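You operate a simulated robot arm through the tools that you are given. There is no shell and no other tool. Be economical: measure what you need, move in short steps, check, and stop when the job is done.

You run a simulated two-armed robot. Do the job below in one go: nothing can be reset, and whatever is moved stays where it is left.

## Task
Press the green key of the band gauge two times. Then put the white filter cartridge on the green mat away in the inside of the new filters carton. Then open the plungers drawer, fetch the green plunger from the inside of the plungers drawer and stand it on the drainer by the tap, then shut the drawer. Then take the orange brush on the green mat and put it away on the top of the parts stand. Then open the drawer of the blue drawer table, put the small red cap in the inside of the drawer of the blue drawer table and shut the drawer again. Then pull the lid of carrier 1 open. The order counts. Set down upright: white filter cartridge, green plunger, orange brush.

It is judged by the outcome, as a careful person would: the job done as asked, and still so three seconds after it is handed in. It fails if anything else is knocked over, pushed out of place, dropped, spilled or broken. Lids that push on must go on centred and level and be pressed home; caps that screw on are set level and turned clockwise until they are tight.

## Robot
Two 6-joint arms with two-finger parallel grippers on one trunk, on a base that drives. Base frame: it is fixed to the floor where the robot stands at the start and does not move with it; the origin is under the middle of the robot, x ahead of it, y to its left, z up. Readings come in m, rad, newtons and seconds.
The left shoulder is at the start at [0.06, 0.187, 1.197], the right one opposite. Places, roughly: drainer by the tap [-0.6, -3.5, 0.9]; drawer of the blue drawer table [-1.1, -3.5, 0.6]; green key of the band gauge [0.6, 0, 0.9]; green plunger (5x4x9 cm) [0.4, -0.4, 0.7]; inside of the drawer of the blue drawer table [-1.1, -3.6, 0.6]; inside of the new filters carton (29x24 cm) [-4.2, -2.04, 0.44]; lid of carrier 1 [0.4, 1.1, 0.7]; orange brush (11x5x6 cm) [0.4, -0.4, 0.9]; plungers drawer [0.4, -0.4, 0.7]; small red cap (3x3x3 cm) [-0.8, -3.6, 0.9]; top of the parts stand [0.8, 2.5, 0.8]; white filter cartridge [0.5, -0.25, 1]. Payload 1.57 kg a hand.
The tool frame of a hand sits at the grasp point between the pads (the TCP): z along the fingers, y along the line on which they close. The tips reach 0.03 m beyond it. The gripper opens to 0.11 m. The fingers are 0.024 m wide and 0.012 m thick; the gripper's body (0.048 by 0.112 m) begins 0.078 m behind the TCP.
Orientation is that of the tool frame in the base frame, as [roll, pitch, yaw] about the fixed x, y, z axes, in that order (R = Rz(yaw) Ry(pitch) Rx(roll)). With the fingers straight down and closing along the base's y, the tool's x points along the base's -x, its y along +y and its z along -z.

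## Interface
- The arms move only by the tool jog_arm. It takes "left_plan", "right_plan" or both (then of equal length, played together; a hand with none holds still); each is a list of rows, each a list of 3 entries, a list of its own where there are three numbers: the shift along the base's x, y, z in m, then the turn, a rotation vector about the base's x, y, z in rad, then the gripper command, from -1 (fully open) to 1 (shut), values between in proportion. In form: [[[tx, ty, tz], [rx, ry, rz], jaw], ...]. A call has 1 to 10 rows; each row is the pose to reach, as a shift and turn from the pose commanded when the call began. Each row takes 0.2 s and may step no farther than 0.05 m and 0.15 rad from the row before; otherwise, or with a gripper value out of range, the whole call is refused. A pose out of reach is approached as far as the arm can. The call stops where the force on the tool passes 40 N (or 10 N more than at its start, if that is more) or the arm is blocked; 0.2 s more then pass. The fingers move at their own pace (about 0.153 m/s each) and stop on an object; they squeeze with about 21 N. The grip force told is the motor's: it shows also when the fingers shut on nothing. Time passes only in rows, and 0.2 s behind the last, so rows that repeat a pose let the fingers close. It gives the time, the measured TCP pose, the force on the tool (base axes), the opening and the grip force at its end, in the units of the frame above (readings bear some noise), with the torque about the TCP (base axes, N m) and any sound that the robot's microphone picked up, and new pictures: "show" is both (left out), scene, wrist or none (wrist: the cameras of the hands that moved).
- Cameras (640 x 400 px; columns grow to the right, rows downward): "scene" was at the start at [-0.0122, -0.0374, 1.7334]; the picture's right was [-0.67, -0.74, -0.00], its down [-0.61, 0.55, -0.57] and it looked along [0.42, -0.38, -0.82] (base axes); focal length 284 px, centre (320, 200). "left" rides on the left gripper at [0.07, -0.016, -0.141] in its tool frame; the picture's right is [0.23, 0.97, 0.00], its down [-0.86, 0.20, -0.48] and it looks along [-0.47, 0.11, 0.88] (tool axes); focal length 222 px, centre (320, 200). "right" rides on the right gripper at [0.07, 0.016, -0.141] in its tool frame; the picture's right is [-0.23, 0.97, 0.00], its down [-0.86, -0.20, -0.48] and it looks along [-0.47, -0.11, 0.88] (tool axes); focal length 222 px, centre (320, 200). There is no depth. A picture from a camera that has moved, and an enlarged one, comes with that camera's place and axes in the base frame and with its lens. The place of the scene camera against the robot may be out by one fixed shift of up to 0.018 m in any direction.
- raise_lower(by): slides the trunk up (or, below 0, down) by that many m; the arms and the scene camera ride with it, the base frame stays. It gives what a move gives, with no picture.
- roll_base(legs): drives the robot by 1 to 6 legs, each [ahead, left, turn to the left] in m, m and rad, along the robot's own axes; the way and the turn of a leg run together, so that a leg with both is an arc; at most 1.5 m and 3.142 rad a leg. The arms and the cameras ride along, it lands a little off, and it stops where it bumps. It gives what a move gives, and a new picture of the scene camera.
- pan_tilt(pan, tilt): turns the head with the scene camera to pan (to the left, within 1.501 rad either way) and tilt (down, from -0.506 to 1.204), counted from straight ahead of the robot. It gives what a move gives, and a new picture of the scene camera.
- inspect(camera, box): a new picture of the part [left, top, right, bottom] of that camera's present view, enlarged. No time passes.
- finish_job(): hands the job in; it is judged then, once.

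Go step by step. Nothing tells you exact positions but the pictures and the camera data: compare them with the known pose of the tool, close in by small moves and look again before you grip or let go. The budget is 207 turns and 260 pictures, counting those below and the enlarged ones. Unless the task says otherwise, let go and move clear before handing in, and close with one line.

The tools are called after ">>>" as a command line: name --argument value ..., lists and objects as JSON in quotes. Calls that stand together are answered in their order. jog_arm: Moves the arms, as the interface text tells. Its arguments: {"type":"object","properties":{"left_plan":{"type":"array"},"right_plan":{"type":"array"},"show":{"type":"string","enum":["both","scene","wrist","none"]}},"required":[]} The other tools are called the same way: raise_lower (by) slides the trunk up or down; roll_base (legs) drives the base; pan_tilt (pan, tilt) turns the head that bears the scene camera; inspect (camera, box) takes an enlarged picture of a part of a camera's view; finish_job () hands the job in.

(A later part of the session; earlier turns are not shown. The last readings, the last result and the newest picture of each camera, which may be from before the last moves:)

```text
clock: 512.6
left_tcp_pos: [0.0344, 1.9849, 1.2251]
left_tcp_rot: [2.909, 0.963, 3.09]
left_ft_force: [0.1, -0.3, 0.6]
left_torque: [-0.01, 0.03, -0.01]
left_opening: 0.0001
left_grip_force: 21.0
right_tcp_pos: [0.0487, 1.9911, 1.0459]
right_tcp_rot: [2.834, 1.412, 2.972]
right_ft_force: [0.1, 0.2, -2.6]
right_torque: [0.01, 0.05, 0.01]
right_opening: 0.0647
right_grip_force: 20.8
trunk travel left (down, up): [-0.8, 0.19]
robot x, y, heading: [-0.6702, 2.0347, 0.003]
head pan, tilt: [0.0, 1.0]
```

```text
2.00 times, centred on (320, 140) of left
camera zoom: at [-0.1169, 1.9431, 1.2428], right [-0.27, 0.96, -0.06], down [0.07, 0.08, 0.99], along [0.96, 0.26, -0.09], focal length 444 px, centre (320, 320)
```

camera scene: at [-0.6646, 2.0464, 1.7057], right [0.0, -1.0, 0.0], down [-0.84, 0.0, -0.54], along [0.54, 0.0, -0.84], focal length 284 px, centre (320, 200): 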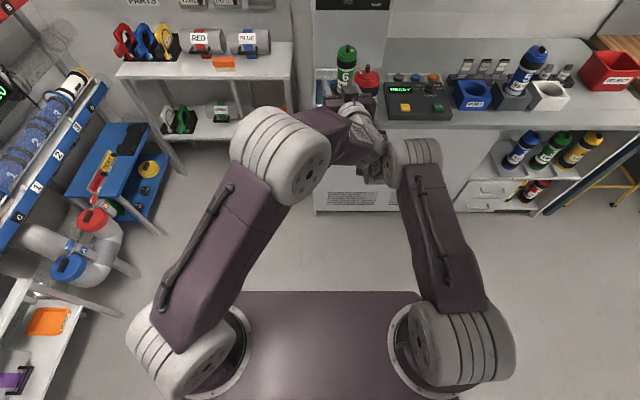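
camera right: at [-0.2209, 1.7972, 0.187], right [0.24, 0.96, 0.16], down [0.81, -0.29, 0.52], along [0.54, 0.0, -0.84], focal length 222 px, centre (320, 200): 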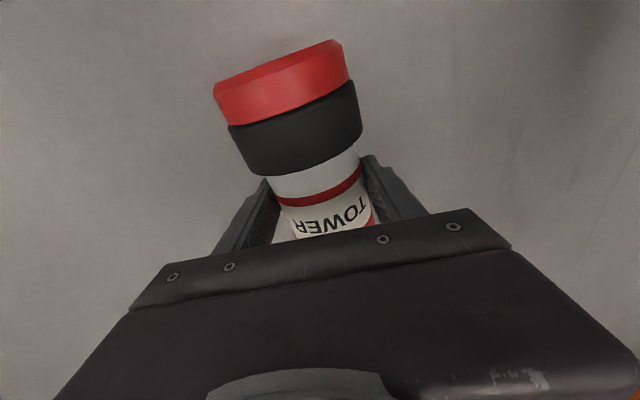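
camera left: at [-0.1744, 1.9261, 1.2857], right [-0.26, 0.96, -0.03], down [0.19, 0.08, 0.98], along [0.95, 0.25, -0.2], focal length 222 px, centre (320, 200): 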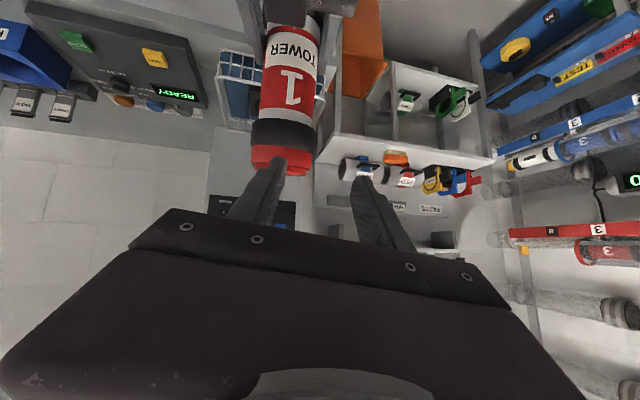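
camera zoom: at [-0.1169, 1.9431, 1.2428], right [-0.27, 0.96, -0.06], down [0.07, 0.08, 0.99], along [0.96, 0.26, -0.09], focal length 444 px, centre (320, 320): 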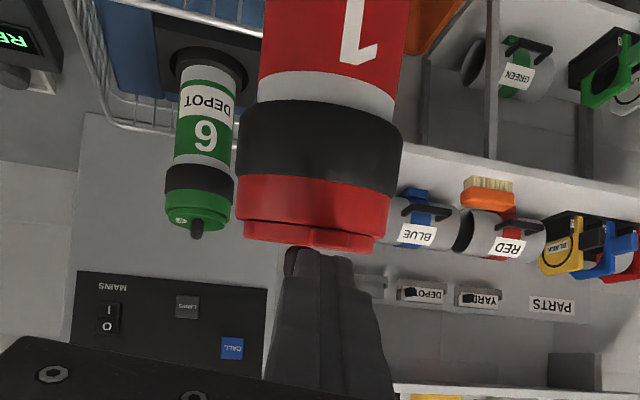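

Just missed: the fin lies a bit further and to the right. I reopen, advance 2.5 cm, and check.

>>> jog_arm --left_plan '[[[-0.005, 0, 0.003], [0, 0, 0], 0.2], [[-0.005, -0.006, 0.003], [0, 0, 0], 0.0], [[0.01, -0.01, 0.003], [0, -0.04, 0], 0.0], [[0.026, -0.012, 0.002], [0, -0.07, 0], 0.0]]' --show "none"

>>> inspect --camera "left" --box '[180, 40, 460, 240]'

```text
clock: 513.6
left_tcp_pos: [0.0446, 1.9795, 1.2213]
left_tcp_rot: [2.901, 1.03, 3.083]
left_ft_force: [0.2, -1.0, 0.6]
left_torque: [-0.04, 0.01, 0.0]
left_opening: 0.0547
left_grip_force: 0.0
left hand out of reach, approached as far as the arm can: row 3, 4
right_tcp_pos: [0.0477, 1.9912, 1.0459]
right_tcp_rot: [2.834, 1.413, 2.974]
right_ft_force: [0.2, 0.3, -3.1]
right_torque: [0.01, 0.03, -0.01]
right_opening: 0.0646
right_grip_force: 21.2
trunk travel left (down, up): [-0.8, 0.19]
robot x, y, heading: [-0.6686, 2.0373, 0.003]
head pan, tilt: [0.0, 1.0]
```

```text
2.00 times, centred on (320, 140) of left
camera zoom: at [-0.1084, 1.9386, 1.2292], right [-0.26, 0.96, -0.08], down [0.0, 0.08, 1.0], along [0.97, 0.26, -0.03], focal length 444 px, centre (320, 320)
```

zoom: 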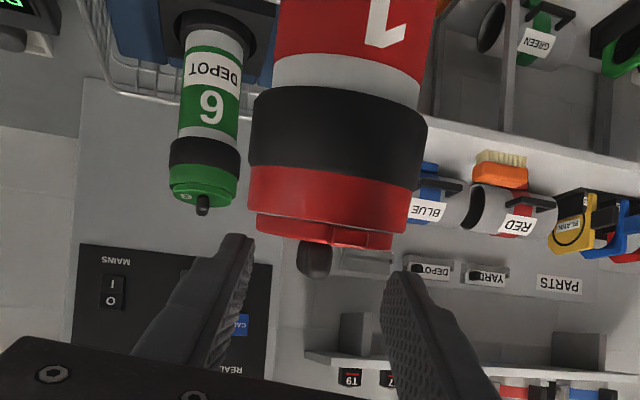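

Laterally aligned; the fin is just beyond the tips. I advance further.

>>> jog_arm --left_plan '[[[0.02, -0.001, 0.004], [0, -0.05, 0], 0.0], [[0.04, -0.002, 0.008], [0, -0.1, 0], 0.0], [[0.055, -0.002, 0.01], [0, -0.13, 0], 0.0]]' --show "none"

>>> inspect --camera "left" --box '[180, 40, 460, 240]'

```text
clock: 514.4
left_tcp_pos: [0.0659, 1.9869, 1.223]
left_tcp_rot: [2.885, 1.146, 3.07]
left_ft_force: [-0.1, 0.2, 0.5]
left_torque: [0.01, -0.01, 0.0]
left_opening: 0.0547
left_grip_force: 0.1
left hand out of reach, approached as far as the arm can: row 1, 2, 3
right_tcp_pos: [0.0484, 1.9927, 1.0441]
right_tcp_rot: [2.834, 1.412, 2.972]
right_ft_force: [0.3, 0.6, -2.2]
right_torque: [-0.01, 0.08, 0.01]
right_opening: 0.0648
right_grip_force: 21.3
trunk travel left (down, up): [-0.8, 0.19]
robot x, y, heading: [-0.6735, 2.0375, 0.001]
head pan, tilt: [0.0, 1.0]
```

```text
2.00 times, centred on (320, 140) of left
camera zoom: at [-0.0877, 1.9457, 1.2122], right [-0.25, 0.96, -0.11], down [-0.11, 0.08, 0.99], along [0.96, 0.26, 0.09], focal length 444 px, centre (320, 320)
```

zoom: 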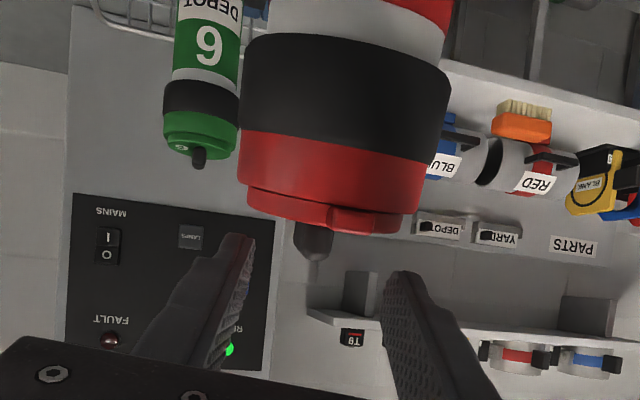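

Depth is right, but the fin is ~1.5 cm low; I raise the carrier into the jaws and close.

>>> jog_arm --right_plan '[[[0, 0, 0.007], [0, 0, 0], 1], [[0, 0, 0.015], [0, 0, 0], 1]]' --show "none"

>>> jog_arm --left_plan '[[[0, -0.002, 0], [0, 0, 0], 0.5], [[0, -0.002, 0], [0, 0, 0], 1], [[0, -0.002, 0], [0, 0, 0], 1]]' --show "none"

```text
clock: 515.0
left_tcp_pos: [0.0639, 1.9865, 1.2247]
left_tcp_rot: [2.886, 1.152, 3.072]
left_ft_force: [1.2, -0.9, 9.8]
left_torque: [-0.23, -0.3, 0.03]
left_opening: 0.0549
left_grip_force: 0.1
right_tcp_pos: [0.0476, 1.9927, 1.0564]
right_tcp_rot: [2.846, 1.406, 2.984]
right_ft_force: [-1.5, 1.3, -13.0]
right_torque: [0.14, 0.28, -0.05]
right_opening: 0.0647
right_grip_force: 20.6
trunk travel left (down, up): [-0.8, 0.19]
robot x, y, heading: [-0.6708, 2.034, 0.001]
head pan, tilt: [0.0, 1.0]
```

```text
clock: 515.8
left_tcp_pos: [0.0638, 1.9835, 1.2223]
left_tcp_rot: [2.881, 1.16, 3.067]
left_ft_force: [2.0, -2.4, 6.7]
left_torque: [-0.02, -0.18, -0.04]
left_opening: 0.0
left_grip_force: 20.4
right_tcp_pos: [0.0499, 1.9924, 1.0593]
right_tcp_rot: [2.835, 1.412, 2.974]
right_ft_force: [-1.9, 2.2, -8.7]
right_torque: [-0.31, 0.08, 0.02]
right_opening: 0.0644
right_grip_force: 20.7
trunk travel left (down, up): [-0.8, 0.19]
robot x, y, heading: [-0.6758, 2.0345, 0.001]
head pan, tilt: [0.0, 1.0]
```

>>> inspect --camera "left" --box '[220, 80, 420, 220]'

```text
2.86 times, centred on (320, 150) of left
camera zoom: at [-0.0879, 1.9434, 1.2094], right [-0.25, 0.96, -0.11], down [-0.12, 0.08, 0.99], along [0.96, 0.26, 0.1], focal length 635 px, centre (320, 343)
```

zoom: 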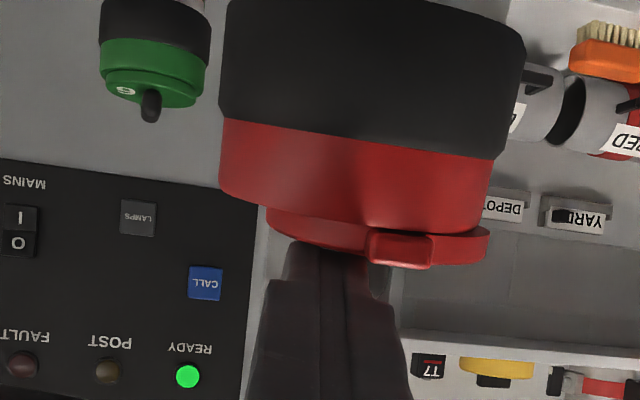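

The lid leans forward, so the fin is still 3 cm beyond the tips. I reopen, back off a little vertically and advance.

>>> jog_arm --right_plan '[[[0, 0, -0.006], [0, 0, 0], 1], [[0, 0, -0.01], [0, 0, 0], 1], [[0, 0, -0.01], [0, 0, 0], 1], [[0, 0, -0.01], [0, 0, 0], 1], [[0, 0, -0.01], [0, 0, 0], 1]]' --left_plan '[[[-0.005, 0, 0.005], [0, 0, 0], 0.3], [[-0.005, 0, 0.008], [0, 0, 0], 0.0], [[0.015, 0, 0.01], [0, -0.04, 0], 0.0], [[0.04, 0, 0.012], [0, -0.08, 0], 0.0], [[0.06, 0, 0.012], [0, -0.1, 0], 0.0]]' --show "none"

>>> inspect --camera "left" --box '[180, 40, 460, 240]'

```text
clock: 517.0
left_tcp_pos: [0.0764, 1.9864, 1.2112]
left_tcp_rot: [2.86, 1.252, 3.047]
left_ft_force: [0.4, -0.3, 0.4]
left_torque: [-0.02, -0.03, -0.02]
left_opening: 0.055
left_grip_force: 0.0
left hand out of reach, approached as far as the arm can: row 3, 4, 5
right_tcp_pos: [0.0484, 1.9917, 1.0492]
right_tcp_rot: [2.834, 1.412, 2.973]
right_ft_force: [-0.3, 0.1, -2.7]
right_torque: [0.01, 0.06, 0.0]
right_opening: 0.0635
right_grip_force: 20.7
trunk travel left (down, up): [-0.8, 0.19]
robot x, y, heading: [-0.6762, 2.0359, -0.005]
head pan, tilt: [0.0, 1.0]
```

```text
2.00 times, centred on (320, 140) of left
camera zoom: at [-0.0741, 1.9461, 1.1849], right [-0.24, 0.96, -0.13], down [-0.22, 0.08, 0.97], along [0.95, 0.26, 0.19], focal length 444 px, centre (320, 320)
```

zoom: 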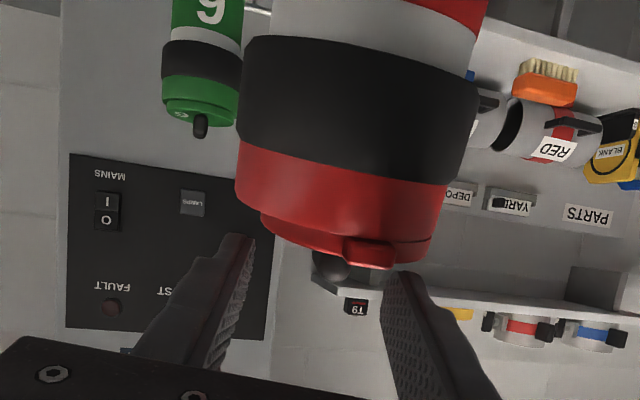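

The fin now lies within the jaws' tips; I close and read the opening.

>>> jog_arm --left_plan '[[[0.006, 0.002, 0], [0, 0, 0], 0.3], [[0.008, 0.003, 0], [0, 0, 0], 0.6], [[0.008, 0.003, 0], [0, 0, 0], 1], [[0.008, 0.003, 0], [0, 0, 0], 1]]' --show "none"

```text
clock: 518.0
left_tcp_pos: [0.0792, 1.9905, 1.2096]
left_tcp_rot: [2.858, 1.26, 3.045]
left_ft_force: [-4.6, 1.7, 0.7]
left_torque: [-0.16, 0.25, 0.01]
left_opening: 0.0152
left_grip_force: 21.1
left hand out of reach, approached as far as the arm can: row 1, 2, 3, 4
right_tcp_pos: [0.0504, 1.9925, 1.0491]
right_tcp_rot: [2.828, 1.412, 2.968]
right_ft_force: [4.0, -2.0, -3.6]
right_torque: [0.48, 0.48, -0.09]
right_opening: 0.0636
right_grip_force: 20.9
trunk travel left (down, up): [-0.8, 0.19]
robot x, y, heading: [-0.6718, 2.0375, 0.002]
head pan, tilt: [0.0, 1.0]
```

Caught (1.5 cm fin in the jaws). With the right hand holding the body I move it down and away along the lid's opening arc (hinge on the near side).

>>> jog_arm --right_plan '[[[0.001, 0, -0.005], [0, 0, 0], 1], [[0.004, 0, -0.01], [0, 0, 0], 1], [[0.009, 0, -0.015], [0, 0, 0], 1], [[0.015, 0, -0.019], [0, 0, 0], 1], [[0.022, 0, -0.022], [0, 0, 0], 1]]' --show "none"

>>> inspect --camera "left" --box '[180, 40, 460, 240]'

```text
clock: 519.2
left_tcp_pos: [0.0796, 1.9895, 1.2097]
left_tcp_rot: [2.857, 1.26, 3.042]
left_ft_force: [2.4, 2.6, -13.6]
left_torque: [-0.02, 0.03, 0.05]
left_opening: 0.0135
left_grip_force: 20.8
right_tcp_pos: [0.0729, 1.9921, 1.0295]
right_tcp_rot: [2.833, 1.416, 2.971]
right_ft_force: [-3.2, -1.9, 13.0]
right_torque: [0.45, -0.57, -0.03]
right_opening: 0.0638
right_grip_force: 21.0
trunk travel left (down, up): [-0.8, 0.19]
robot x, y, heading: [-0.6746, 2.0369, 0.001]
head pan, tilt: [0.0, 1.0]
```

```text
2.00 times, centred on (320, 140) of left
camera zoom: at [-0.0713, 1.9493, 1.1816], right [-0.23, 0.96, -0.13], down [-0.22, 0.08, 0.97], along [0.95, 0.26, 0.19], focal length 444 px, centre (320, 320)
```

zoom: 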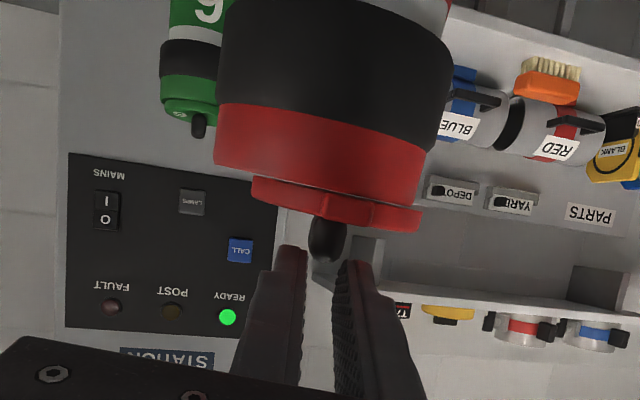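

Still pinched under ~13 N of pull. I pull further downward with the body.

>>> jog_arm --right_plan '[[[0, 0, -0.006], [0, 0, 0], 1], [[-0.002, 0, -0.012], [0, 0, 0], 1], [[-0.004, 0, -0.018], [0, 0, 0], 1]]' --show "none"

>>> inspect --camera "left" --box '[180, 40, 460, 240]'

```text
clock: 520.0
left_tcp_pos: [0.0794, 1.9894, 1.2114]
left_tcp_rot: [2.859, 1.261, 3.042]
left_ft_force: [-0.7, -0.4, 0.5]
left_torque: [0.0, -0.04, 0.03]
left_opening: 0.0
left_grip_force: 21.2
right_tcp_pos: [0.0665, 1.9934, 1.0085]
right_tcp_rot: [2.844, 1.408, 2.983]
right_ft_force: [0.4, 0.8, -2.5]
right_torque: [0.02, 0.06, -0.02]
right_opening: 0.0635
right_grip_force: 20.7
trunk travel left (down, up): [-0.8, 0.19]
robot x, y, heading: [-0.6729, 2.035, 0.002]
head pan, tilt: [0.0, 1.0]
```

```text
2.00 times, centred on (320, 140) of left
camera zoom: at [-0.0713, 1.9492, 1.1832], right [-0.23, 0.96, -0.13], down [-0.22, 0.08, 0.97], along [0.95, 0.26, 0.2], focal length 444 px, centre (320, 320)
```

zoom: 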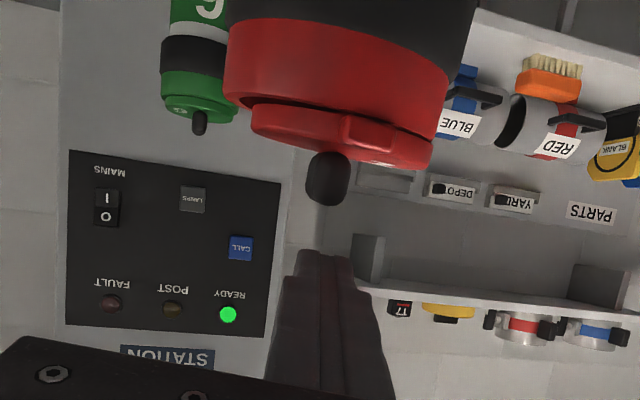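

It slipped off the fin's tip. I retry with a deeper bite: reopen, bring the carrier closer, then up.

>>> jog_arm --left_plan '[[[0, 0, 0], [0, 0, 0], 0.3], [[0, 0, 0], [0, 0, 0], 0.1], [[0, 0, 0], [0, 0, 0], 0.1], [[0, 0, 0], [0, 0, 0], 0.1], [[0, 0, 0], [0, 0, 0], 0.1]]' --right_plan '[[[-0.01, -0.001, 0.0], [0, 0, 0], 1], [[-0.02, -0.001, 0.0], [0, 0, 0], 1], [[-0.03, -0.001, 0.005], [0, 0, 0], 1], [[-0.03, -0.001, 0.018], [0, 0, 0], 1], [[-0.03, -0.001, 0.03], [0, 0, 0], 1]]' --show "none"

>>> inspect --camera "left" --box '[180, 40, 460, 240]'

```text
clock: 521.2
left_tcp_pos: [0.079, 1.9896, 1.209]
left_tcp_rot: [2.862, 1.261, 3.042]
left_ft_force: [-0.8, -0.4, -0.2]
left_torque: [0.0, 0.01, 0.03]
left_opening: 0.0497
left_grip_force: 0.0
right_tcp_pos: [0.0409, 1.9928, 1.0388]
right_tcp_rot: [2.843, 1.407, 2.981]
right_ft_force: [0.5, -0.4, -2.3]
right_torque: [0.03, 0.05, -0.02]
right_opening: 0.0637
right_grip_force: 21.0
right hand out of reach, approached as far as the arm can: row 3, 4, 5
trunk travel left (down, up): [-0.8, 0.19]
robot x, y, heading: [-0.6732, 2.0376, 0.003]
head pan, tilt: [0.0, 1.0]
```

```text
2.00 times, centred on (320, 140) of left
camera zoom: at [-0.0717, 1.9495, 1.1822], right [-0.23, 0.96, -0.13], down [-0.22, 0.08, 0.97], along [0.95, 0.26, 0.19], focal length 444 px, centre (320, 320)
```

zoom: 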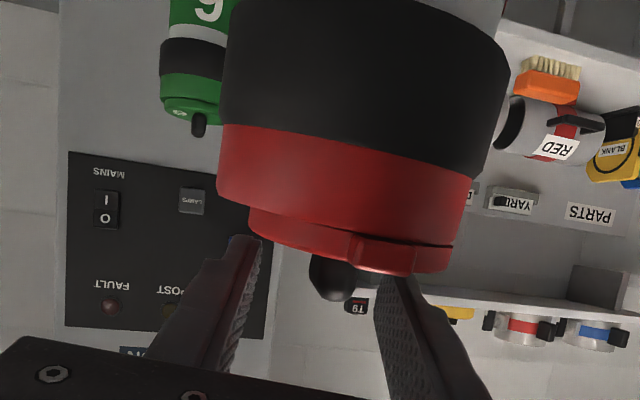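

The fin is well between the pads now. I close and check the opening.

>>> jog_arm --left_plan '[[[0, 0, 0], [0, 0, 0], 0.5], [[0, 0, 0], [0, 0, 0], 1], [[0, 0, 0], [0, 0, 0], 1]]' --show "none"

>>> jog_arm --right_plan '[[[0.0, 0, -0.006], [0, 0, 0], 1], [[0.0, 0, -0.012], [0, 0, 0], 1], [[0.004, 0, -0.018], [0, 0, 0], 1], [[0.008, 0, -0.022], [0, 0, 0], 1]]' --show "none"

>>> inspect --camera "left" --box '[180, 40, 460, 240]'

```text
clock: 522.0
left_tcp_pos: [0.0798, 1.9914, 1.209]
left_tcp_rot: [2.854, 1.259, 3.042]
left_ft_force: [-1.3, 8.1, 1.2]
left_torque: [0.18, 0.2, -0.36]
left_opening: 0.0136
left_grip_force: 20.5
right_tcp_pos: [0.0409, 1.9915, 1.039]
right_tcp_rot: [2.838, 1.408, 2.975]
right_ft_force: [0.6, -8.0, -4.1]
right_torque: [1.13, 0.13, 0.03]
right_opening: 0.0648
right_grip_force: 20.8
trunk travel left (down, up): [-0.8, 0.19]
robot x, y, heading: [-0.67, 2.0351, -0.001]
head pan, tilt: [0.0, 1.0]
```

```text
clock: 523.0
left_tcp_pos: [0.0783, 1.9906, 1.2085]
left_tcp_rot: [2.861, 1.256, 3.044]
left_ft_force: [-1.4, 3.1, -17.9]
left_torque: [-0.04, 0.31, -0.07]
left_opening: 0.0134
left_grip_force: 21.2
right_tcp_pos: [0.0506, 1.9932, 1.0195]
right_tcp_rot: [2.83, 1.414, 2.967]
right_ft_force: [1.8, -2.6, 15.6]
right_torque: [0.6, -0.44, -0.04]
right_opening: 0.0644
right_grip_force: 21.4
trunk travel left (down, up): [-0.8, 0.19]
robot x, y, heading: [-0.6703, 2.0388, -0.002]
head pan, tilt: [0.0, 1.0]
```

```text
2.00 times, centred on (320, 140) of left
camera zoom: at [-0.0715, 1.9492, 1.181], right [-0.23, 0.96, -0.13], down [-0.22, 0.08, 0.97], along [0.95, 0.26, 0.19], focal length 444 px, centre (320, 320)
```

zoom: 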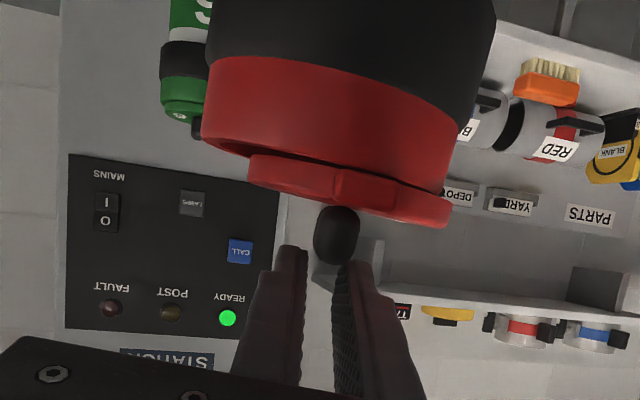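

A dark gap shows at the near edge: the lid is lifting there, so the hinge is on the far side after all. I now move the body toward me and down.

>>> jog_arm --right_plan '[[[-0.006, 0, -0.003], [0, 0, 0], 1], [[-0.012, 0, -0.006], [0, 0, 0], 1], [[-0.018, 0, -0.01], [0, 0, 0], 1], [[-0.024, 0, -0.014], [0, 0, 0], 1]]' --show "none"

>>> inspect --camera "left" --box '[180, 40, 460, 240]'

```text
clock: 524.0
left_tcp_pos: [0.0801, 1.9897, 1.2104]
left_tcp_rot: [2.859, 1.259, 3.043]
left_ft_force: [0.0, 0.3, -0.1]
left_torque: [0.01, -0.01, -0.03]
left_opening: 0.0
left_grip_force: 21.1
right_tcp_pos: [0.0412, 1.9942, 1.0047]
right_tcp_rot: [2.841, 1.412, 2.98]
right_ft_force: [-0.4, 0.2, -3.1]
right_torque: [-0.01, -0.02, -0.02]
right_opening: 0.0635
right_grip_force: 20.4
right hand out of reach, approached as far as the arm can: row 2, 3, 4
trunk travel left (down, up): [-0.8, 0.19]
robot x, y, heading: [-0.6754, 2.0347, 0.001]
head pan, tilt: [0.0, 1.0]
```

```text
2.00 times, centred on (320, 140) of left
camera zoom: at [-0.0715, 1.9494, 1.1823], right [-0.23, 0.96, -0.13], down [-0.22, 0.08, 0.97], along [0.95, 0.26, 0.2], focal length 444 px, centre (320, 320)
```

zoom: 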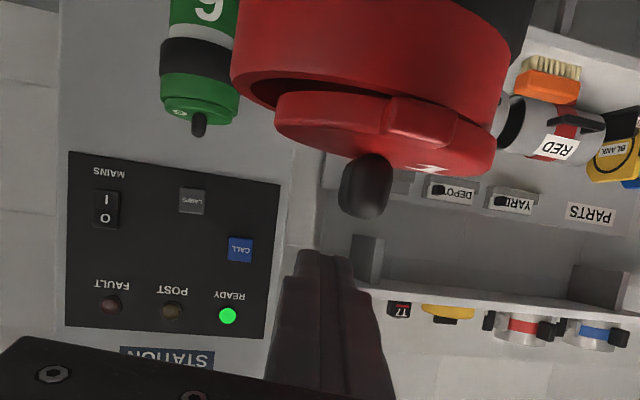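

The lid now stays ajar, hinged at the near-left tab. I grip the fin again and pull along that arc (body down, away and to the right).

>>> jog_arm --left_plan '[[[0, 0, 0], [0, 0, 0], 0.3], [[0, 0, 0], [0, 0, 0], 0.1], [[0, 0, 0], [0, 0, 0], 0.1], [[0, 0, 0], [0, 0, 0], 0.1]]' --right_plan '[[[0, -0.003, 0.0], [0, 0, 0], 1], [[0, -0.006, 0.008], [0, 0, 0], 1], [[0, -0.008, 0.018], [0, 0, 0], 1], [[0, -0.008, 0.026], [0, 0, 0], 1]]' --show "none"

>>> inspect --camera "left" --box '[180, 40, 460, 240]'

```text
clock: 525.0
left_tcp_pos: [0.0791, 1.989, 1.2097]
left_tcp_rot: [2.858, 1.259, 3.041]
left_ft_force: [-0.1, -0.7, 0.4]
left_torque: [0.01, -0.01, 0.01]
left_opening: 0.0496
left_grip_force: 0.0
right_tcp_pos: [0.0429, 1.988, 1.0327]
right_tcp_rot: [2.841, 1.407, 2.98]
right_ft_force: [0.3, -1.1, -1.7]
right_torque: [0.03, 0.01, 0.0]
right_opening: 0.0637
right_grip_force: 20.7
trunk travel left (down, up): [-0.8, 0.19]
robot x, y, heading: [-0.6706, 2.0341, 0.006]
head pan, tilt: [0.0, 1.0]
```

```text
2.00 times, centred on (320, 140) of left
camera zoom: at [-0.0715, 1.9494, 1.1821], right [-0.23, 0.96, -0.13], down [-0.22, 0.08, 0.97], along [0.95, 0.26, 0.19], focal length 444 px, centre (320, 320)
```

zoom: 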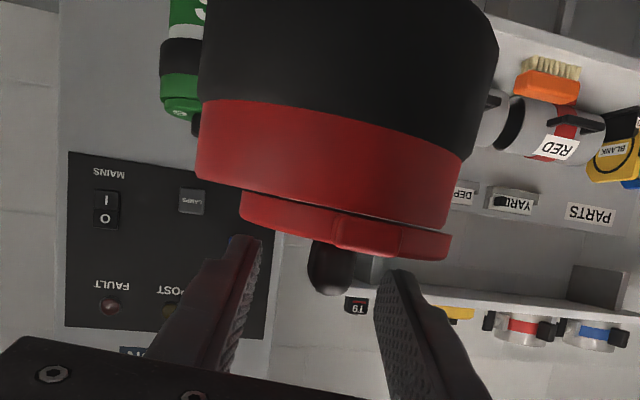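

>>> jog_arm --left_plan '[[[0, 0, 0], [0, 0, 0], 0.5], [[0, 0, 0], [0, 0, 0], 1], [[0, 0, 0], [0, 0, 0], 1]]' --show "none"

>>> jog_arm --right_plan '[[[0.001, -0.002, -0.006], [0, 0, 0], 1], [[0.003, -0.005, -0.012], [0, 0, 0], 1], [[0.006, -0.009, -0.017], [0, 0, 0], 1], [[0.01, -0.014, -0.021], [0, 0, 0], 1], [[0.014, -0.019, -0.024], [0, 0, 0], 1]]' --show "none"

>>> inspect --camera "left" --box '[180, 40, 460, 240]'

```text
clock: 525.8
left_tcp_pos: [0.0802, 1.9907, 1.209]
left_tcp_rot: [2.858, 1.259, 3.042]
left_ft_force: [-1.5, 6.7, 0.9]
left_torque: [0.0, 0.22, -0.27]
left_opening: 0.0137
left_grip_force: 20.3
right_tcp_pos: [0.0423, 1.9876, 1.0315]
right_tcp_rot: [2.837, 1.41, 2.972]
right_ft_force: [1.9, -6.2, -3.3]
right_torque: [1.08, 0.21, 0.06]
right_opening: 0.0638
right_grip_force: 20.9
trunk travel left (down, up): [-0.8, 0.19]
robot x, y, heading: [-0.6706, 2.0347, 0.006]
head pan, tilt: [0.0, 1.0]
```

```text
clock: 527.0
left_tcp_pos: [0.079, 1.9897, 1.2099]
left_tcp_rot: [2.861, 1.262, 3.042]
left_ft_force: [-1.0, -0.2, 0.3]
left_torque: [-0.01, 0.0, -0.03]
left_opening: 0.0
left_grip_force: 21.1
right_tcp_pos: [0.055, 1.9674, 1.0053]
right_tcp_rot: [2.842, 1.409, 2.979]
right_ft_force: [-0.1, -0.7, -2.4]
right_torque: [0.0, 0.05, 0.0]
right_opening: 0.0636
right_grip_force: 20.7
trunk travel left (down, up): [-0.8, 0.19]
robot x, y, heading: [-0.6717, 2.0358, -0.001]
head pan, tilt: [0.0, 1.0]
```

```text
2.00 times, centred on (320, 140) of left
camera zoom: at [-0.071, 1.9492, 1.1829], right [-0.23, 0.96, -0.13], down [-0.22, 0.08, 0.97], along [0.95, 0.26, 0.2], focal length 444 px, centre (320, 320)
```

zoom: 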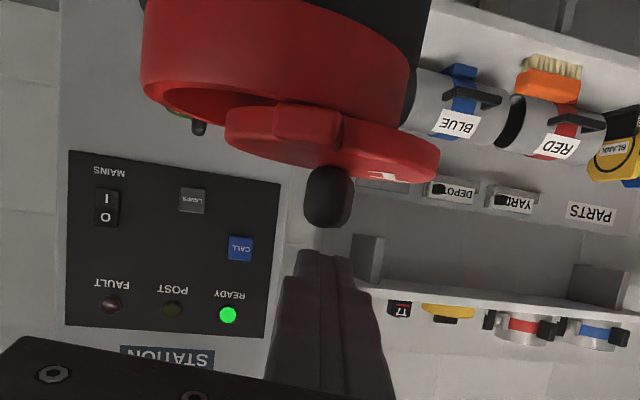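

The lid is ajar and tilts toward +y (hinge on the left side). I regrip the fin; then I will roll the left hand along with the lid while the body moves down/right.

>>> jog_arm --left_plan '[[[0, 0, 0], [0, 0, 0], 0.3], [[0, 0, 0], [0, 0, 0], 0.0], [[0, 0, 0], [0, 0, 0], 0.0], [[0, 0, 0], [0, 0, 0], 0.0]]' --right_plan '[[[-0.006, 0.004, 0.0], [0, 0, 0], 1], [[-0.012, 0.008, 0.006], [0, 0, 0], 1], [[-0.013, 0.01, 0.018], [0, 0, 0], 1], [[-0.013, 0.01, 0.027], [0, 0, 0], 1]]' --show "none"

>>> inspect --camera "left" --box '[180, 40, 460, 240]'

```text
clock: 528.0
left_tcp_pos: [0.0796, 1.9901, 1.2085]
left_tcp_rot: [2.859, 1.261, 3.043]
left_ft_force: [0.5, -0.7, 0.9]
left_torque: [0.01, -0.01, 0.0]
left_opening: 0.055
left_grip_force: 0.1
right_tcp_pos: [0.0436, 1.9805, 1.0332]
right_tcp_rot: [2.838, 1.412, 2.977]
right_ft_force: [0.2, -0.7, -2.2]
right_torque: [0.01, 0.01, 0.01]
right_opening: 0.0637
right_grip_force: 20.7
trunk travel left (down, up): [-0.8, 0.19]
robot x, y, heading: [-0.6693, 2.0353, 0.002]
head pan, tilt: [0.0, 1.0]
```

```text
2.00 times, centred on (320, 140) of left
camera zoom: at [-0.0716, 1.9494, 1.1821], right [-0.23, 0.96, -0.13], down [-0.22, 0.08, 0.97], along [0.95, 0.26, 0.19], focal length 444 px, centre (320, 320)
```

zoom: 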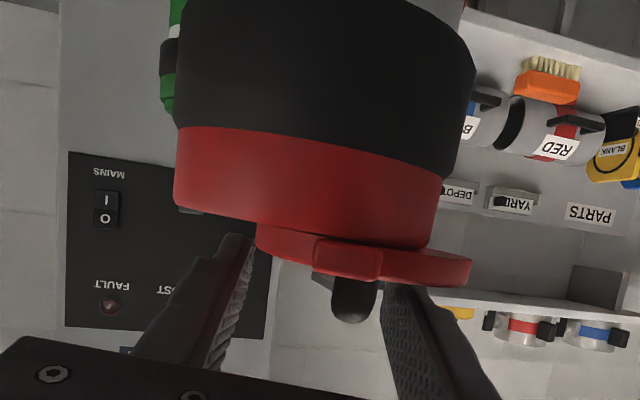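

The lid disc is displaced sideways (+y) relative to the collar, still level: it swings open sideways. I push the fin further with the left finger by moving the body to the right.

>>> jog_arm --right_plan '[[[0, -0.015, 0], [0, 0, 0], 1], [[0, -0.03, 0], [0, 0, 0], 1], [[0, -0.042, 0], [0, 0, 0], 1], [[0, -0.053, 0], [0, 0, 0], 1], [[0, -0.063, 0], [0, 0, 0], 1], [[0, -0.072, 0], [0, 0, 0], 1]]' --show "none"

>>> inspect --camera "left" --box '[100, 20, 500, 270]'

```text
clock: 529.4
left_tcp_pos: [0.0784, 1.9897, 1.2109]
left_tcp_rot: [2.858, 1.258, 3.043]
left_ft_force: [-1.0, -6.6, -1.0]
left_torque: [0.04, 0.03, 0.17]
left_opening: 0.0612
left_grip_force: 3.4
right_tcp_pos: [0.0561, 1.9061, 1.0357]
right_tcp_rot: [2.839, 1.412, 2.981]
right_ft_force: [0.6, 7.6, -1.2]
right_torque: [-1.17, 0.1, -0.08]
right_opening: 0.0652
right_grip_force: 21.1
right hand out of reach, approached as far as the arm can: row 1, 2, 3, 4, 5, 6
trunk travel left (down, up): [-0.8, 0.19]
robot x, y, heading: [-0.6743, 2.0373, 0.004]
head pan, tilt: [0.0, 1.0]
```

```text
1.60 times, centred on (300, 145) of left
camera zoom: at [-0.0716, 1.9487, 1.1818], right [-0.23, 0.96, -0.13], down [-0.22, 0.08, 0.97], along [0.95, 0.26, 0.19], focal length 355 px, centre (352, 288)
```

zoom: 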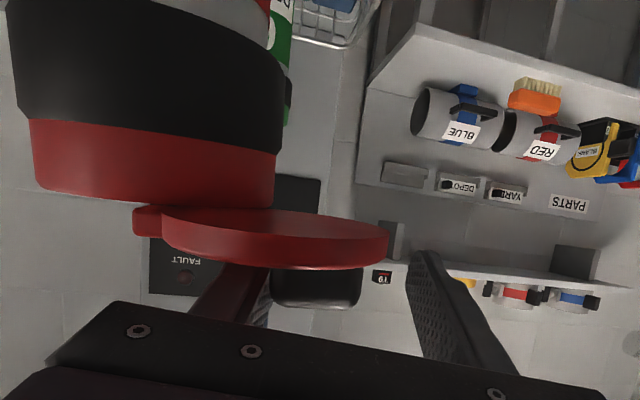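

It works: the lid swings aside about its pin. I push it further open.

>>> jog_arm --right_plan '[[[0.004, -0.01, 0], [0, 0, 0], 1], [[0.008, -0.02, 0], [0, 0, 0], 1], [[0.012, -0.03, 0], [0, 0, 0], 1], [[0.018, -0.038, 0], [0, 0, 0], 1]]' --show "none"

>>> inspect --camera "left" --box '[60, 20, 460, 270]'

```text
clock: 530.4
left_tcp_pos: [0.0793, 1.9896, 1.2104]
left_tcp_rot: [2.859, 1.263, 3.045]
left_ft_force: [1.2, -1.4, 5.2]
left_torque: [-0.32, 0.22, 0.13]
left_opening: 0.0562
left_grip_force: 0.5
right_tcp_pos: [0.0721, 1.8681, 1.0331]
right_tcp_rot: [2.833, 1.411, 2.969]
right_ft_force: [-1.8, 0.2, -7.8]
right_torque: [-0.7, -0.39, 0.07]
right_opening: 0.0662
right_grip_force: 20.7
trunk travel left (down, up): [-0.8, 0.19]
robot x, y, heading: [-0.6733, 2.0365, -0.002]
head pan, tilt: [0.0, 1.0]
```

```text
1.60 times, centred on (260, 145) of left
camera zoom: at [-0.071, 1.9492, 1.1829], right [-0.23, 0.96, -0.13], down [-0.22, 0.08, 0.97], along [0.95, 0.26, 0.2], focal length 355 px, centre (416, 288)
```

zoom: 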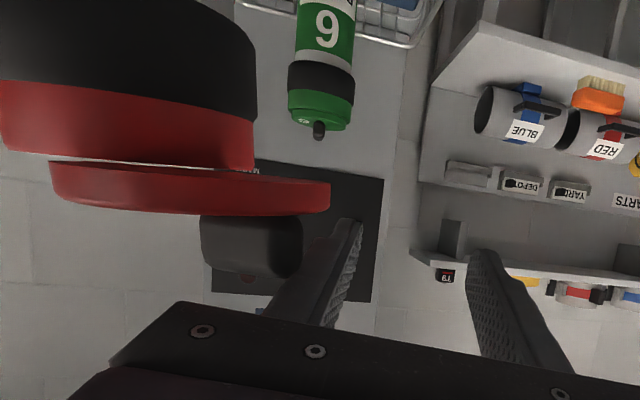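

The lid is clearly open. I withdraw the left hand and bring the carrier upright for setting it back.

>>> jog_arm --left_plan '[[[-0.01, 0.01, 0.02], [0, 0, 0], -0.3], [[-0.03, 0.02, 0.05], [0, 0, 0], -0.3], [[-0.07, 0.03, 0.07], [0, 0, 0], -0.3], [[-0.11, 0.05, 0.09], [0, 0.1, 0], -0.3], [[-0.15, 0.07, 0.1], [0, 0.2, 0], -0.3], [[-0.18, 0.09, 0.1], [0, 0.3, 0], -0.3]]' --right_plan '[[[0, 0, 0], [0, 0, 0], 1], [[0, 0, 0], [0, 0, 0], 1], [[0, 0, 0], [0, 0, 0], 1], [[0, -0.02, 0], [0, -0.08, 0], 1], [[0, -0.04, 0], [0, -0.16, 0], 1], [[0, -0.06, 0], [0, -0.24, 0], 1]]' --show "scene"

```text
clock: 531.8
left_tcp_pos: [-0.1005, 2.0796, 1.3099]
left_tcp_rot: [2.906, 0.96, 3.086]
left_ft_force: [0.3, -0.3, -0.3]
left_torque: [0.01, -0.01, 0.0]
left_opening: 0.0713
left_grip_force: 0.1
right_tcp_pos: [0.0847, 1.8094, 1.0305]
right_tcp_rot: [0.157, 1.48, 0.298]
right_ft_force: [0.4, -0.6, -1.7]
right_torque: [-0.03, 0.03, -0.01]
right_opening: 0.0639
right_grip_force: 21.1
right hand out of reach, approached as far as the arm can: row 5, 6
trunk travel left (down, up): [-0.8, 0.19]
robot x, y, heading: [-0.674, 2.0387, 0.001]
head pan, tilt: [0.0, 1.0]
camera scene: at [-0.6681, 2.0471, 1.7058], right [0.0, -1.0, 0.0], down [-0.84, 0.0, -0.54], along [0.54, 0.0, -0.84], focal length 284 px, centre (320, 200)
```

scene: 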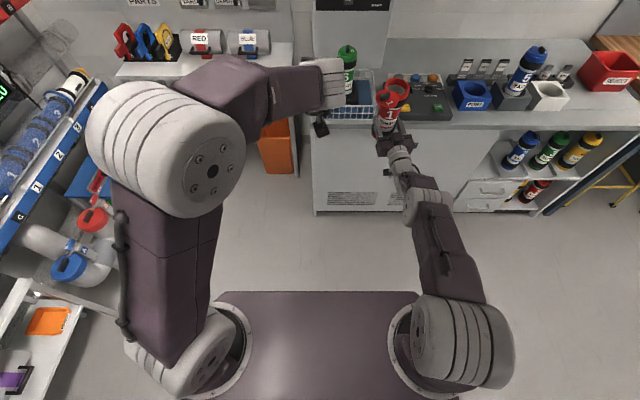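

The carrier is upright with its lid swung open. I carry it back to its slot: first sideways, then lower.

>>> roll_base --legs '[[-0.02, -0.683, 0]]'

>>> raise_lower --by -0.4

```text
clock: 535.5
left_tcp_pos: [-0.1166, 1.4101, 1.3089]
left_tcp_rot: [2.906, 0.962, 3.094]
left_ft_force: [-0.4, 0.6, 0.0]
left_torque: [-0.02, 0.02, 0.0]
left_opening: 0.0715
left_grip_force: 0.1
right_tcp_pos: [0.0696, 1.1413, 1.03]
right_tcp_rot: [0.159, 1.484, 0.306]
right_ft_force: [0.8, -0.8, -2.0]
right_torque: [0.0, -0.02, -0.03]
right_opening: 0.0636
right_grip_force: 21.0
trunk travel left (down, up): [-0.8, 0.19]
robot x, y, heading: [-0.6908, 1.363, 0.008]
head pan, tilt: [0.0, 1.0]
camera scene: at [-0.6841, 1.3763, 1.7057], right [0.01, -1.0, 0.0], down [-0.84, -0.01, -0.54], along [0.54, 0.0, -0.84], focal length 284 px, centre (320, 200)
```

scene: 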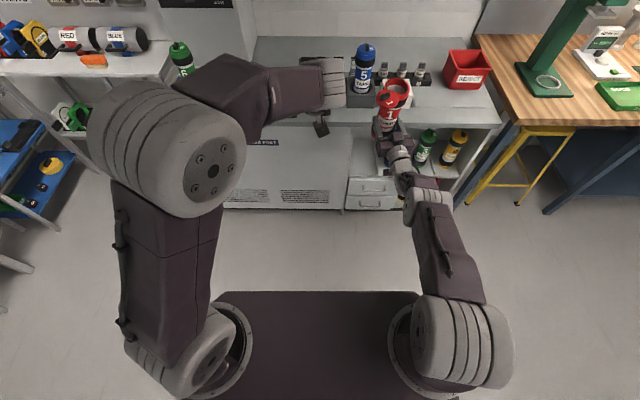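

```text
clock: 539.4
left_tcp_pos: [-0.1167, 1.4103, 0.9084]
left_tcp_rot: [2.905, 0.961, 3.094]
left_ft_force: [-0.5, -0.4, 0.9]
left_torque: [-0.02, 0.02, 0.01]
left_opening: 0.0718
left_grip_force: 0.0
right_tcp_pos: [0.0687, 1.1403, 0.6302]
right_tcp_rot: [0.166, 1.481, 0.311]
right_ft_force: [0.1, 1.0, -2.2]
right_torque: [-0.02, -0.02, -0.02]
right_opening: 0.0637
right_grip_force: 20.8
trunk travel left (down, up): [-0.4, 0.59]
robot x, y, heading: [-0.6897, 1.3678, 0.006]
head pan, tilt: [0.0, 1.0]
```

Now lower a bit more and drive the carrier into the slot.

>>> raise_lower --by -0.03

>>> roll_base --legs '[[0.19, -0.014, -0.005]]'

>>> inspect --camera "right" --box '[0, 0, 640, 400]'

```text
clock: 540.1
left_tcp_pos: [-0.1166, 1.4098, 0.8798]
left_tcp_rot: [2.907, 0.961, 3.093]
left_ft_force: [-0.5, -0.3, -1.5]
left_torque: [-0.02, -0.02, -0.01]
left_opening: 0.0716
left_grip_force: 0.0
right_tcp_pos: [0.0705, 1.1407, 0.6001]
right_tcp_rot: [0.165, 1.483, 0.311]
right_ft_force: [0.9, -0.5, -3.1]
right_torque: [-0.02, 0.02, -0.02]
right_opening: 0.0634
right_grip_force: 21.1
trunk travel left (down, up): [-0.37, 0.62]
robot x, y, heading: [-0.6857, 1.3641, 0.011]
head pan, tilt: [0.0, 1.0]
```

```text
clock: 541.7
left_tcp_pos: [0.0751, 1.3904, 0.8784]
left_tcp_rot: [2.906, 0.961, 3.086]
left_ft_force: [0.5, 0.4, -0.7]
left_torque: [0.0, 0.03, 0.02]
left_opening: 0.0715
left_grip_force: 0.0
right_tcp_pos: [0.2594, 1.1221, 0.5987]
right_tcp_rot: [0.171, 1.483, 0.308]
right_ft_force: [-0.1, 0.1, -2.8]
right_torque: [-0.02, -0.01, -0.03]
right_opening: 0.0636
right_grip_force: 21.1
trunk travel left (down, up): [-0.37, 0.62]
robot x, y, heading: [-0.4976, 1.3488, -0.0]
head pan, tilt: [0.0, 1.0]
camera scene: at [-0.4928, 1.3614, 1.2757], right [0.0, -1.0, 0.0], down [-0.84, 0.0, -0.54], along [0.54, 0.0, -0.84], focal length 284 px, centre (320, 200)
```

scene: 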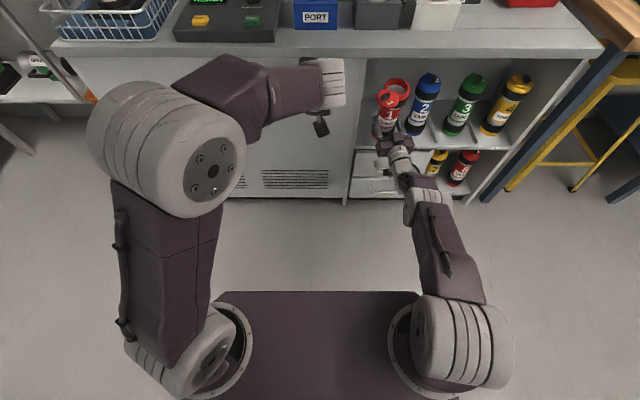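

```text
1.00 times, centred on (320, 200) of right
camera zoom: at [0.1223, 1.1185, 0.5167], right [-0.15, 0.96, 0.24], down [-0.52, -0.29, 0.81], along [0.84, 0.0, 0.54], focal length 222 px, centre (320, 200)
```

zoom: 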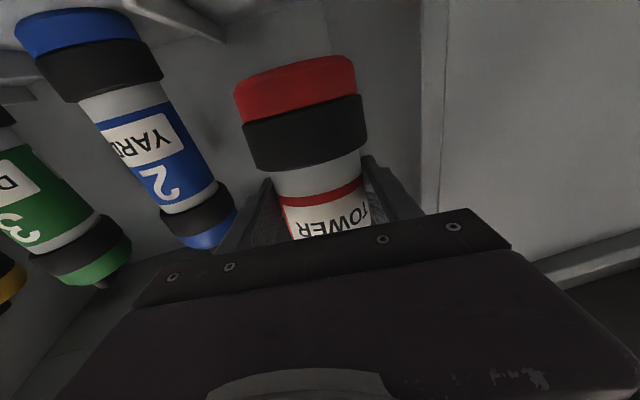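

Aligned with the slot. I move in the remaining 8 cm and lower gently.

>>> roll_base --legs '[[0.082, 0.003, 0]]'

>>> raise_lower --by -0.02

```text
clock: 542.7
left_tcp_pos: [0.157, 1.3934, 0.88]
left_tcp_rot: [2.908, 0.96, 3.086]
left_ft_force: [-0.5, -0.6, -0.9]
left_torque: [0.03, -0.03, 0.01]
left_opening: 0.0716
left_grip_force: 0.1
right_tcp_pos: [0.3392, 1.1232, 0.5984]
right_tcp_rot: [0.172, 1.483, 0.31]
right_ft_force: [-0.1, 0.3, -2.5]
right_torque: [-0.01, 0.01, 0.0]
right_opening: 0.0638
right_grip_force: 20.8
trunk travel left (down, up): [-0.37, 0.62]
robot x, y, heading: [-0.4173, 1.3568, -0.001]
head pan, tilt: [0.0, 1.0]
camera scene: at [-0.4108, 1.3644, 1.2757], right [0.0, -1.0, 0.0], down [-0.84, 0.0, -0.54], along [0.54, 0.0, -0.84], focal length 284 px, centre (320, 200)
```

scene: 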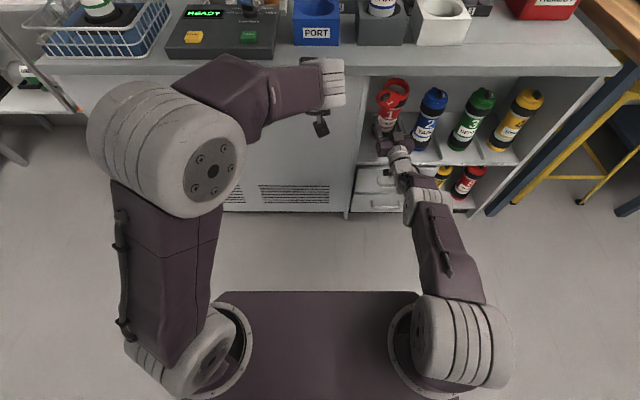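

```text
clock: 543.4
left_tcp_pos: [0.1544, 1.3944, 0.8592]
left_tcp_rot: [2.906, 0.962, 3.086]
left_ft_force: [-0.5, -0.1, 0.5]
left_torque: [0.03, 0.01, 0.0]
left_opening: 0.0713
left_grip_force: 0.1
right_tcp_pos: [0.3393, 1.1223, 0.5782]
right_tcp_rot: [0.165, 1.482, 0.304]
right_ft_force: [0.4, -0.2, -2.4]
right_torque: [-0.03, 0.01, 0.04]
right_opening: 0.0636
right_grip_force: 20.4
trunk travel left (down, up): [-0.35, 0.64]
robot x, y, heading: [-0.4179, 1.353, 0.002]
head pan, tilt: [0.0, 1.0]
```

>>> raise_lower --by -0.008

>>> raise_lower --by -0.005

```text
clock: 544.0
left_tcp_pos: [0.1552, 1.394, 0.8509]
left_tcp_rot: [2.907, 0.961, 3.088]
left_ft_force: [0.8, -0.2, -0.4]
left_torque: [-0.01, 0.0, -0.03]
left_opening: 0.0713
left_grip_force: 0.1
right_tcp_pos: [0.3399, 1.1233, 0.5714]
right_tcp_rot: [0.169, 1.481, 0.306]
right_ft_force: [0.0, -0.3, -2.6]
right_torque: [-0.01, -0.02, -0.02]
right_opening: 0.0636
right_grip_force: 20.4
trunk travel left (down, up): [-0.342, 0.648]
robot x, y, heading: [-0.416, 1.3526, -0.001]
head pan, tilt: [0.0, 1.0]
```

```text
clock: 544.5
left_tcp_pos: [0.1554, 1.3943, 0.8463]
left_tcp_rot: [2.906, 0.961, 3.087]
left_ft_force: [-1.0, 0.0, -0.9]
left_torque: [-0.01, 0.0, 0.0]
left_opening: 0.0714
left_grip_force: 0.1
right_tcp_pos: [0.3386, 1.1245, 0.5666]
right_tcp_rot: [0.167, 1.483, 0.303]
right_ft_force: [0.2, 0.2, -1.9]
right_torque: [-0.05, -0.01, -0.02]
right_opening: 0.0637
right_grip_force: 21.0
trunk travel left (down, up): [-0.337, 0.653]
robot x, y, heading: [-0.4168, 1.3563, -0.001]
head pan, tilt: [0.0, 1.0]
```

Still hanging free; I continue in small steps.

>>> raise_lower --by -0.005

>>> raise_lower --by -0.005

```text
clock: 545.1
left_tcp_pos: [0.1552, 1.3941, 0.842]
left_tcp_rot: [2.906, 0.962, 3.086]
left_ft_force: [-0.3, 0.0, 0.3]
left_torque: [0.01, -0.03, 0.0]
left_opening: 0.0719
left_grip_force: 0.1
right_tcp_pos: [0.3396, 1.1231, 0.5606]
right_tcp_rot: [0.169, 1.483, 0.303]
right_ft_force: [-0.8, 1.5, -1.8]
right_torque: [-0.05, 0.02, -0.02]
right_opening: 0.0636
right_grip_force: 21.0
trunk travel left (down, up): [-0.332, 0.658]
robot x, y, heading: [-0.4151, 1.357, -0.005]
head pan, tilt: [0.0, 1.0]
```

```text
clock: 545.6
left_tcp_pos: [0.1547, 1.3936, 0.8373]
left_tcp_rot: [2.906, 0.961, 3.084]
left_ft_force: [0.7, -0.2, -0.1]
left_torque: [0.0, 0.0, 0.0]
left_opening: 0.0716
left_grip_force: 0.0
right_tcp_pos: [0.3385, 1.1233, 0.5558]
right_tcp_rot: [0.166, 1.484, 0.303]
right_ft_force: [0.3, 0.2, -2.6]
right_torque: [-0.02, 0.02, 0.04]
right_opening: 0.0636
right_grip_force: 21.5
trunk travel left (down, up): [-0.327, 0.663]
robot x, y, heading: [-0.4196, 1.355, -0.003]
head pan, tilt: [0.0, 1.0]
```

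>>> raise_lower --by -0.006

>>> raise_lower --by -0.005

>>> raise_lower --by -0.004

```text
clock: 546.1
left_tcp_pos: [0.1545, 1.3931, 0.8302]
left_tcp_rot: [2.907, 0.961, 3.085]
left_ft_force: [0.0, -0.6, -0.3]
left_torque: [0.01, 0.02, 0.0]
left_opening: 0.0717
left_grip_force: 0.1
right_tcp_pos: [0.34, 1.1225, 0.551]
right_tcp_rot: [0.168, 1.484, 0.304]
right_ft_force: [0.1, 0.1, -2.2]
right_torque: [-0.02, 0.03, 0.01]
right_opening: 0.0638
right_grip_force: 21.3
trunk travel left (down, up): [-0.321, 0.669]
robot x, y, heading: [-0.4198, 1.3583, -0.003]
head pan, tilt: [0.0, 1.0]
```

```text
clock: 546.7
left_tcp_pos: [0.1558, 1.393, 0.8253]
left_tcp_rot: [2.906, 0.962, 3.085]
left_ft_force: [-0.5, 0.0, 0.1]
left_torque: [0.02, -0.03, 0.01]
left_opening: 0.0715
left_grip_force: 0.0
right_tcp_pos: [0.34, 1.1239, 0.5453]
right_tcp_rot: [0.168, 1.485, 0.303]
right_ft_force: [0.5, 0.0, -1.6]
right_torque: [-0.02, 0.02, 0.01]
right_opening: 0.0636
right_grip_force: 20.2
trunk travel left (down, up): [-0.316, 0.674]
robot x, y, heading: [-0.4162, 1.3534, -0.004]
head pan, tilt: [0.0, 1.0]
```

```text
clock: 547.2
left_tcp_pos: [0.1548, 1.3931, 0.8216]
left_tcp_rot: [2.908, 0.963, 3.087]
left_ft_force: [-0.4, 0.4, -0.4]
left_torque: [-0.01, 0.0, 0.0]
left_opening: 0.0713
left_grip_force: 0.2
right_tcp_pos: [0.3399, 1.1233, 0.5407]
right_tcp_rot: [0.169, 1.483, 0.303]
right_ft_force: [0.5, 0.6, -2.1]
right_torque: [-0.05, 0.0, 0.02]
right_opening: 0.0636
right_grip_force: 20.6
trunk travel left (down, up): [-0.312, 0.678]
robot x, y, heading: [-0.4181, 1.3541, 0.001]
head pan, tilt: [0.0, 1.0]
```

>>> inspect --camera "right" --box '[60, 0, 460, 250]'

```text
1.60 times, centred on (260, 125) of right
camera zoom: at [0.2033, 1.1209, 0.4593], right [-0.15, 0.96, 0.24], down [-0.52, -0.28, 0.81], along [0.84, 0.0, 0.54], focal length 355 px, centre (416, 320)
```

zoom: 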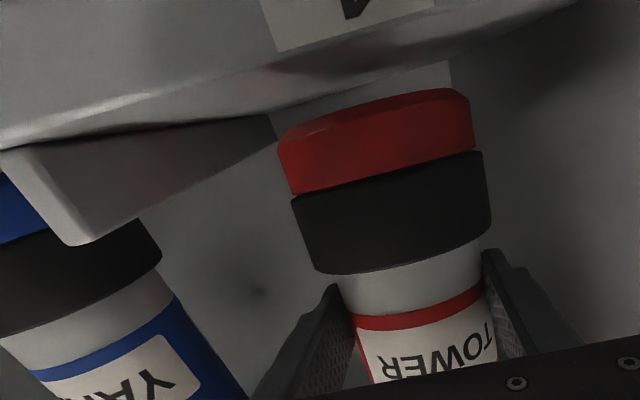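

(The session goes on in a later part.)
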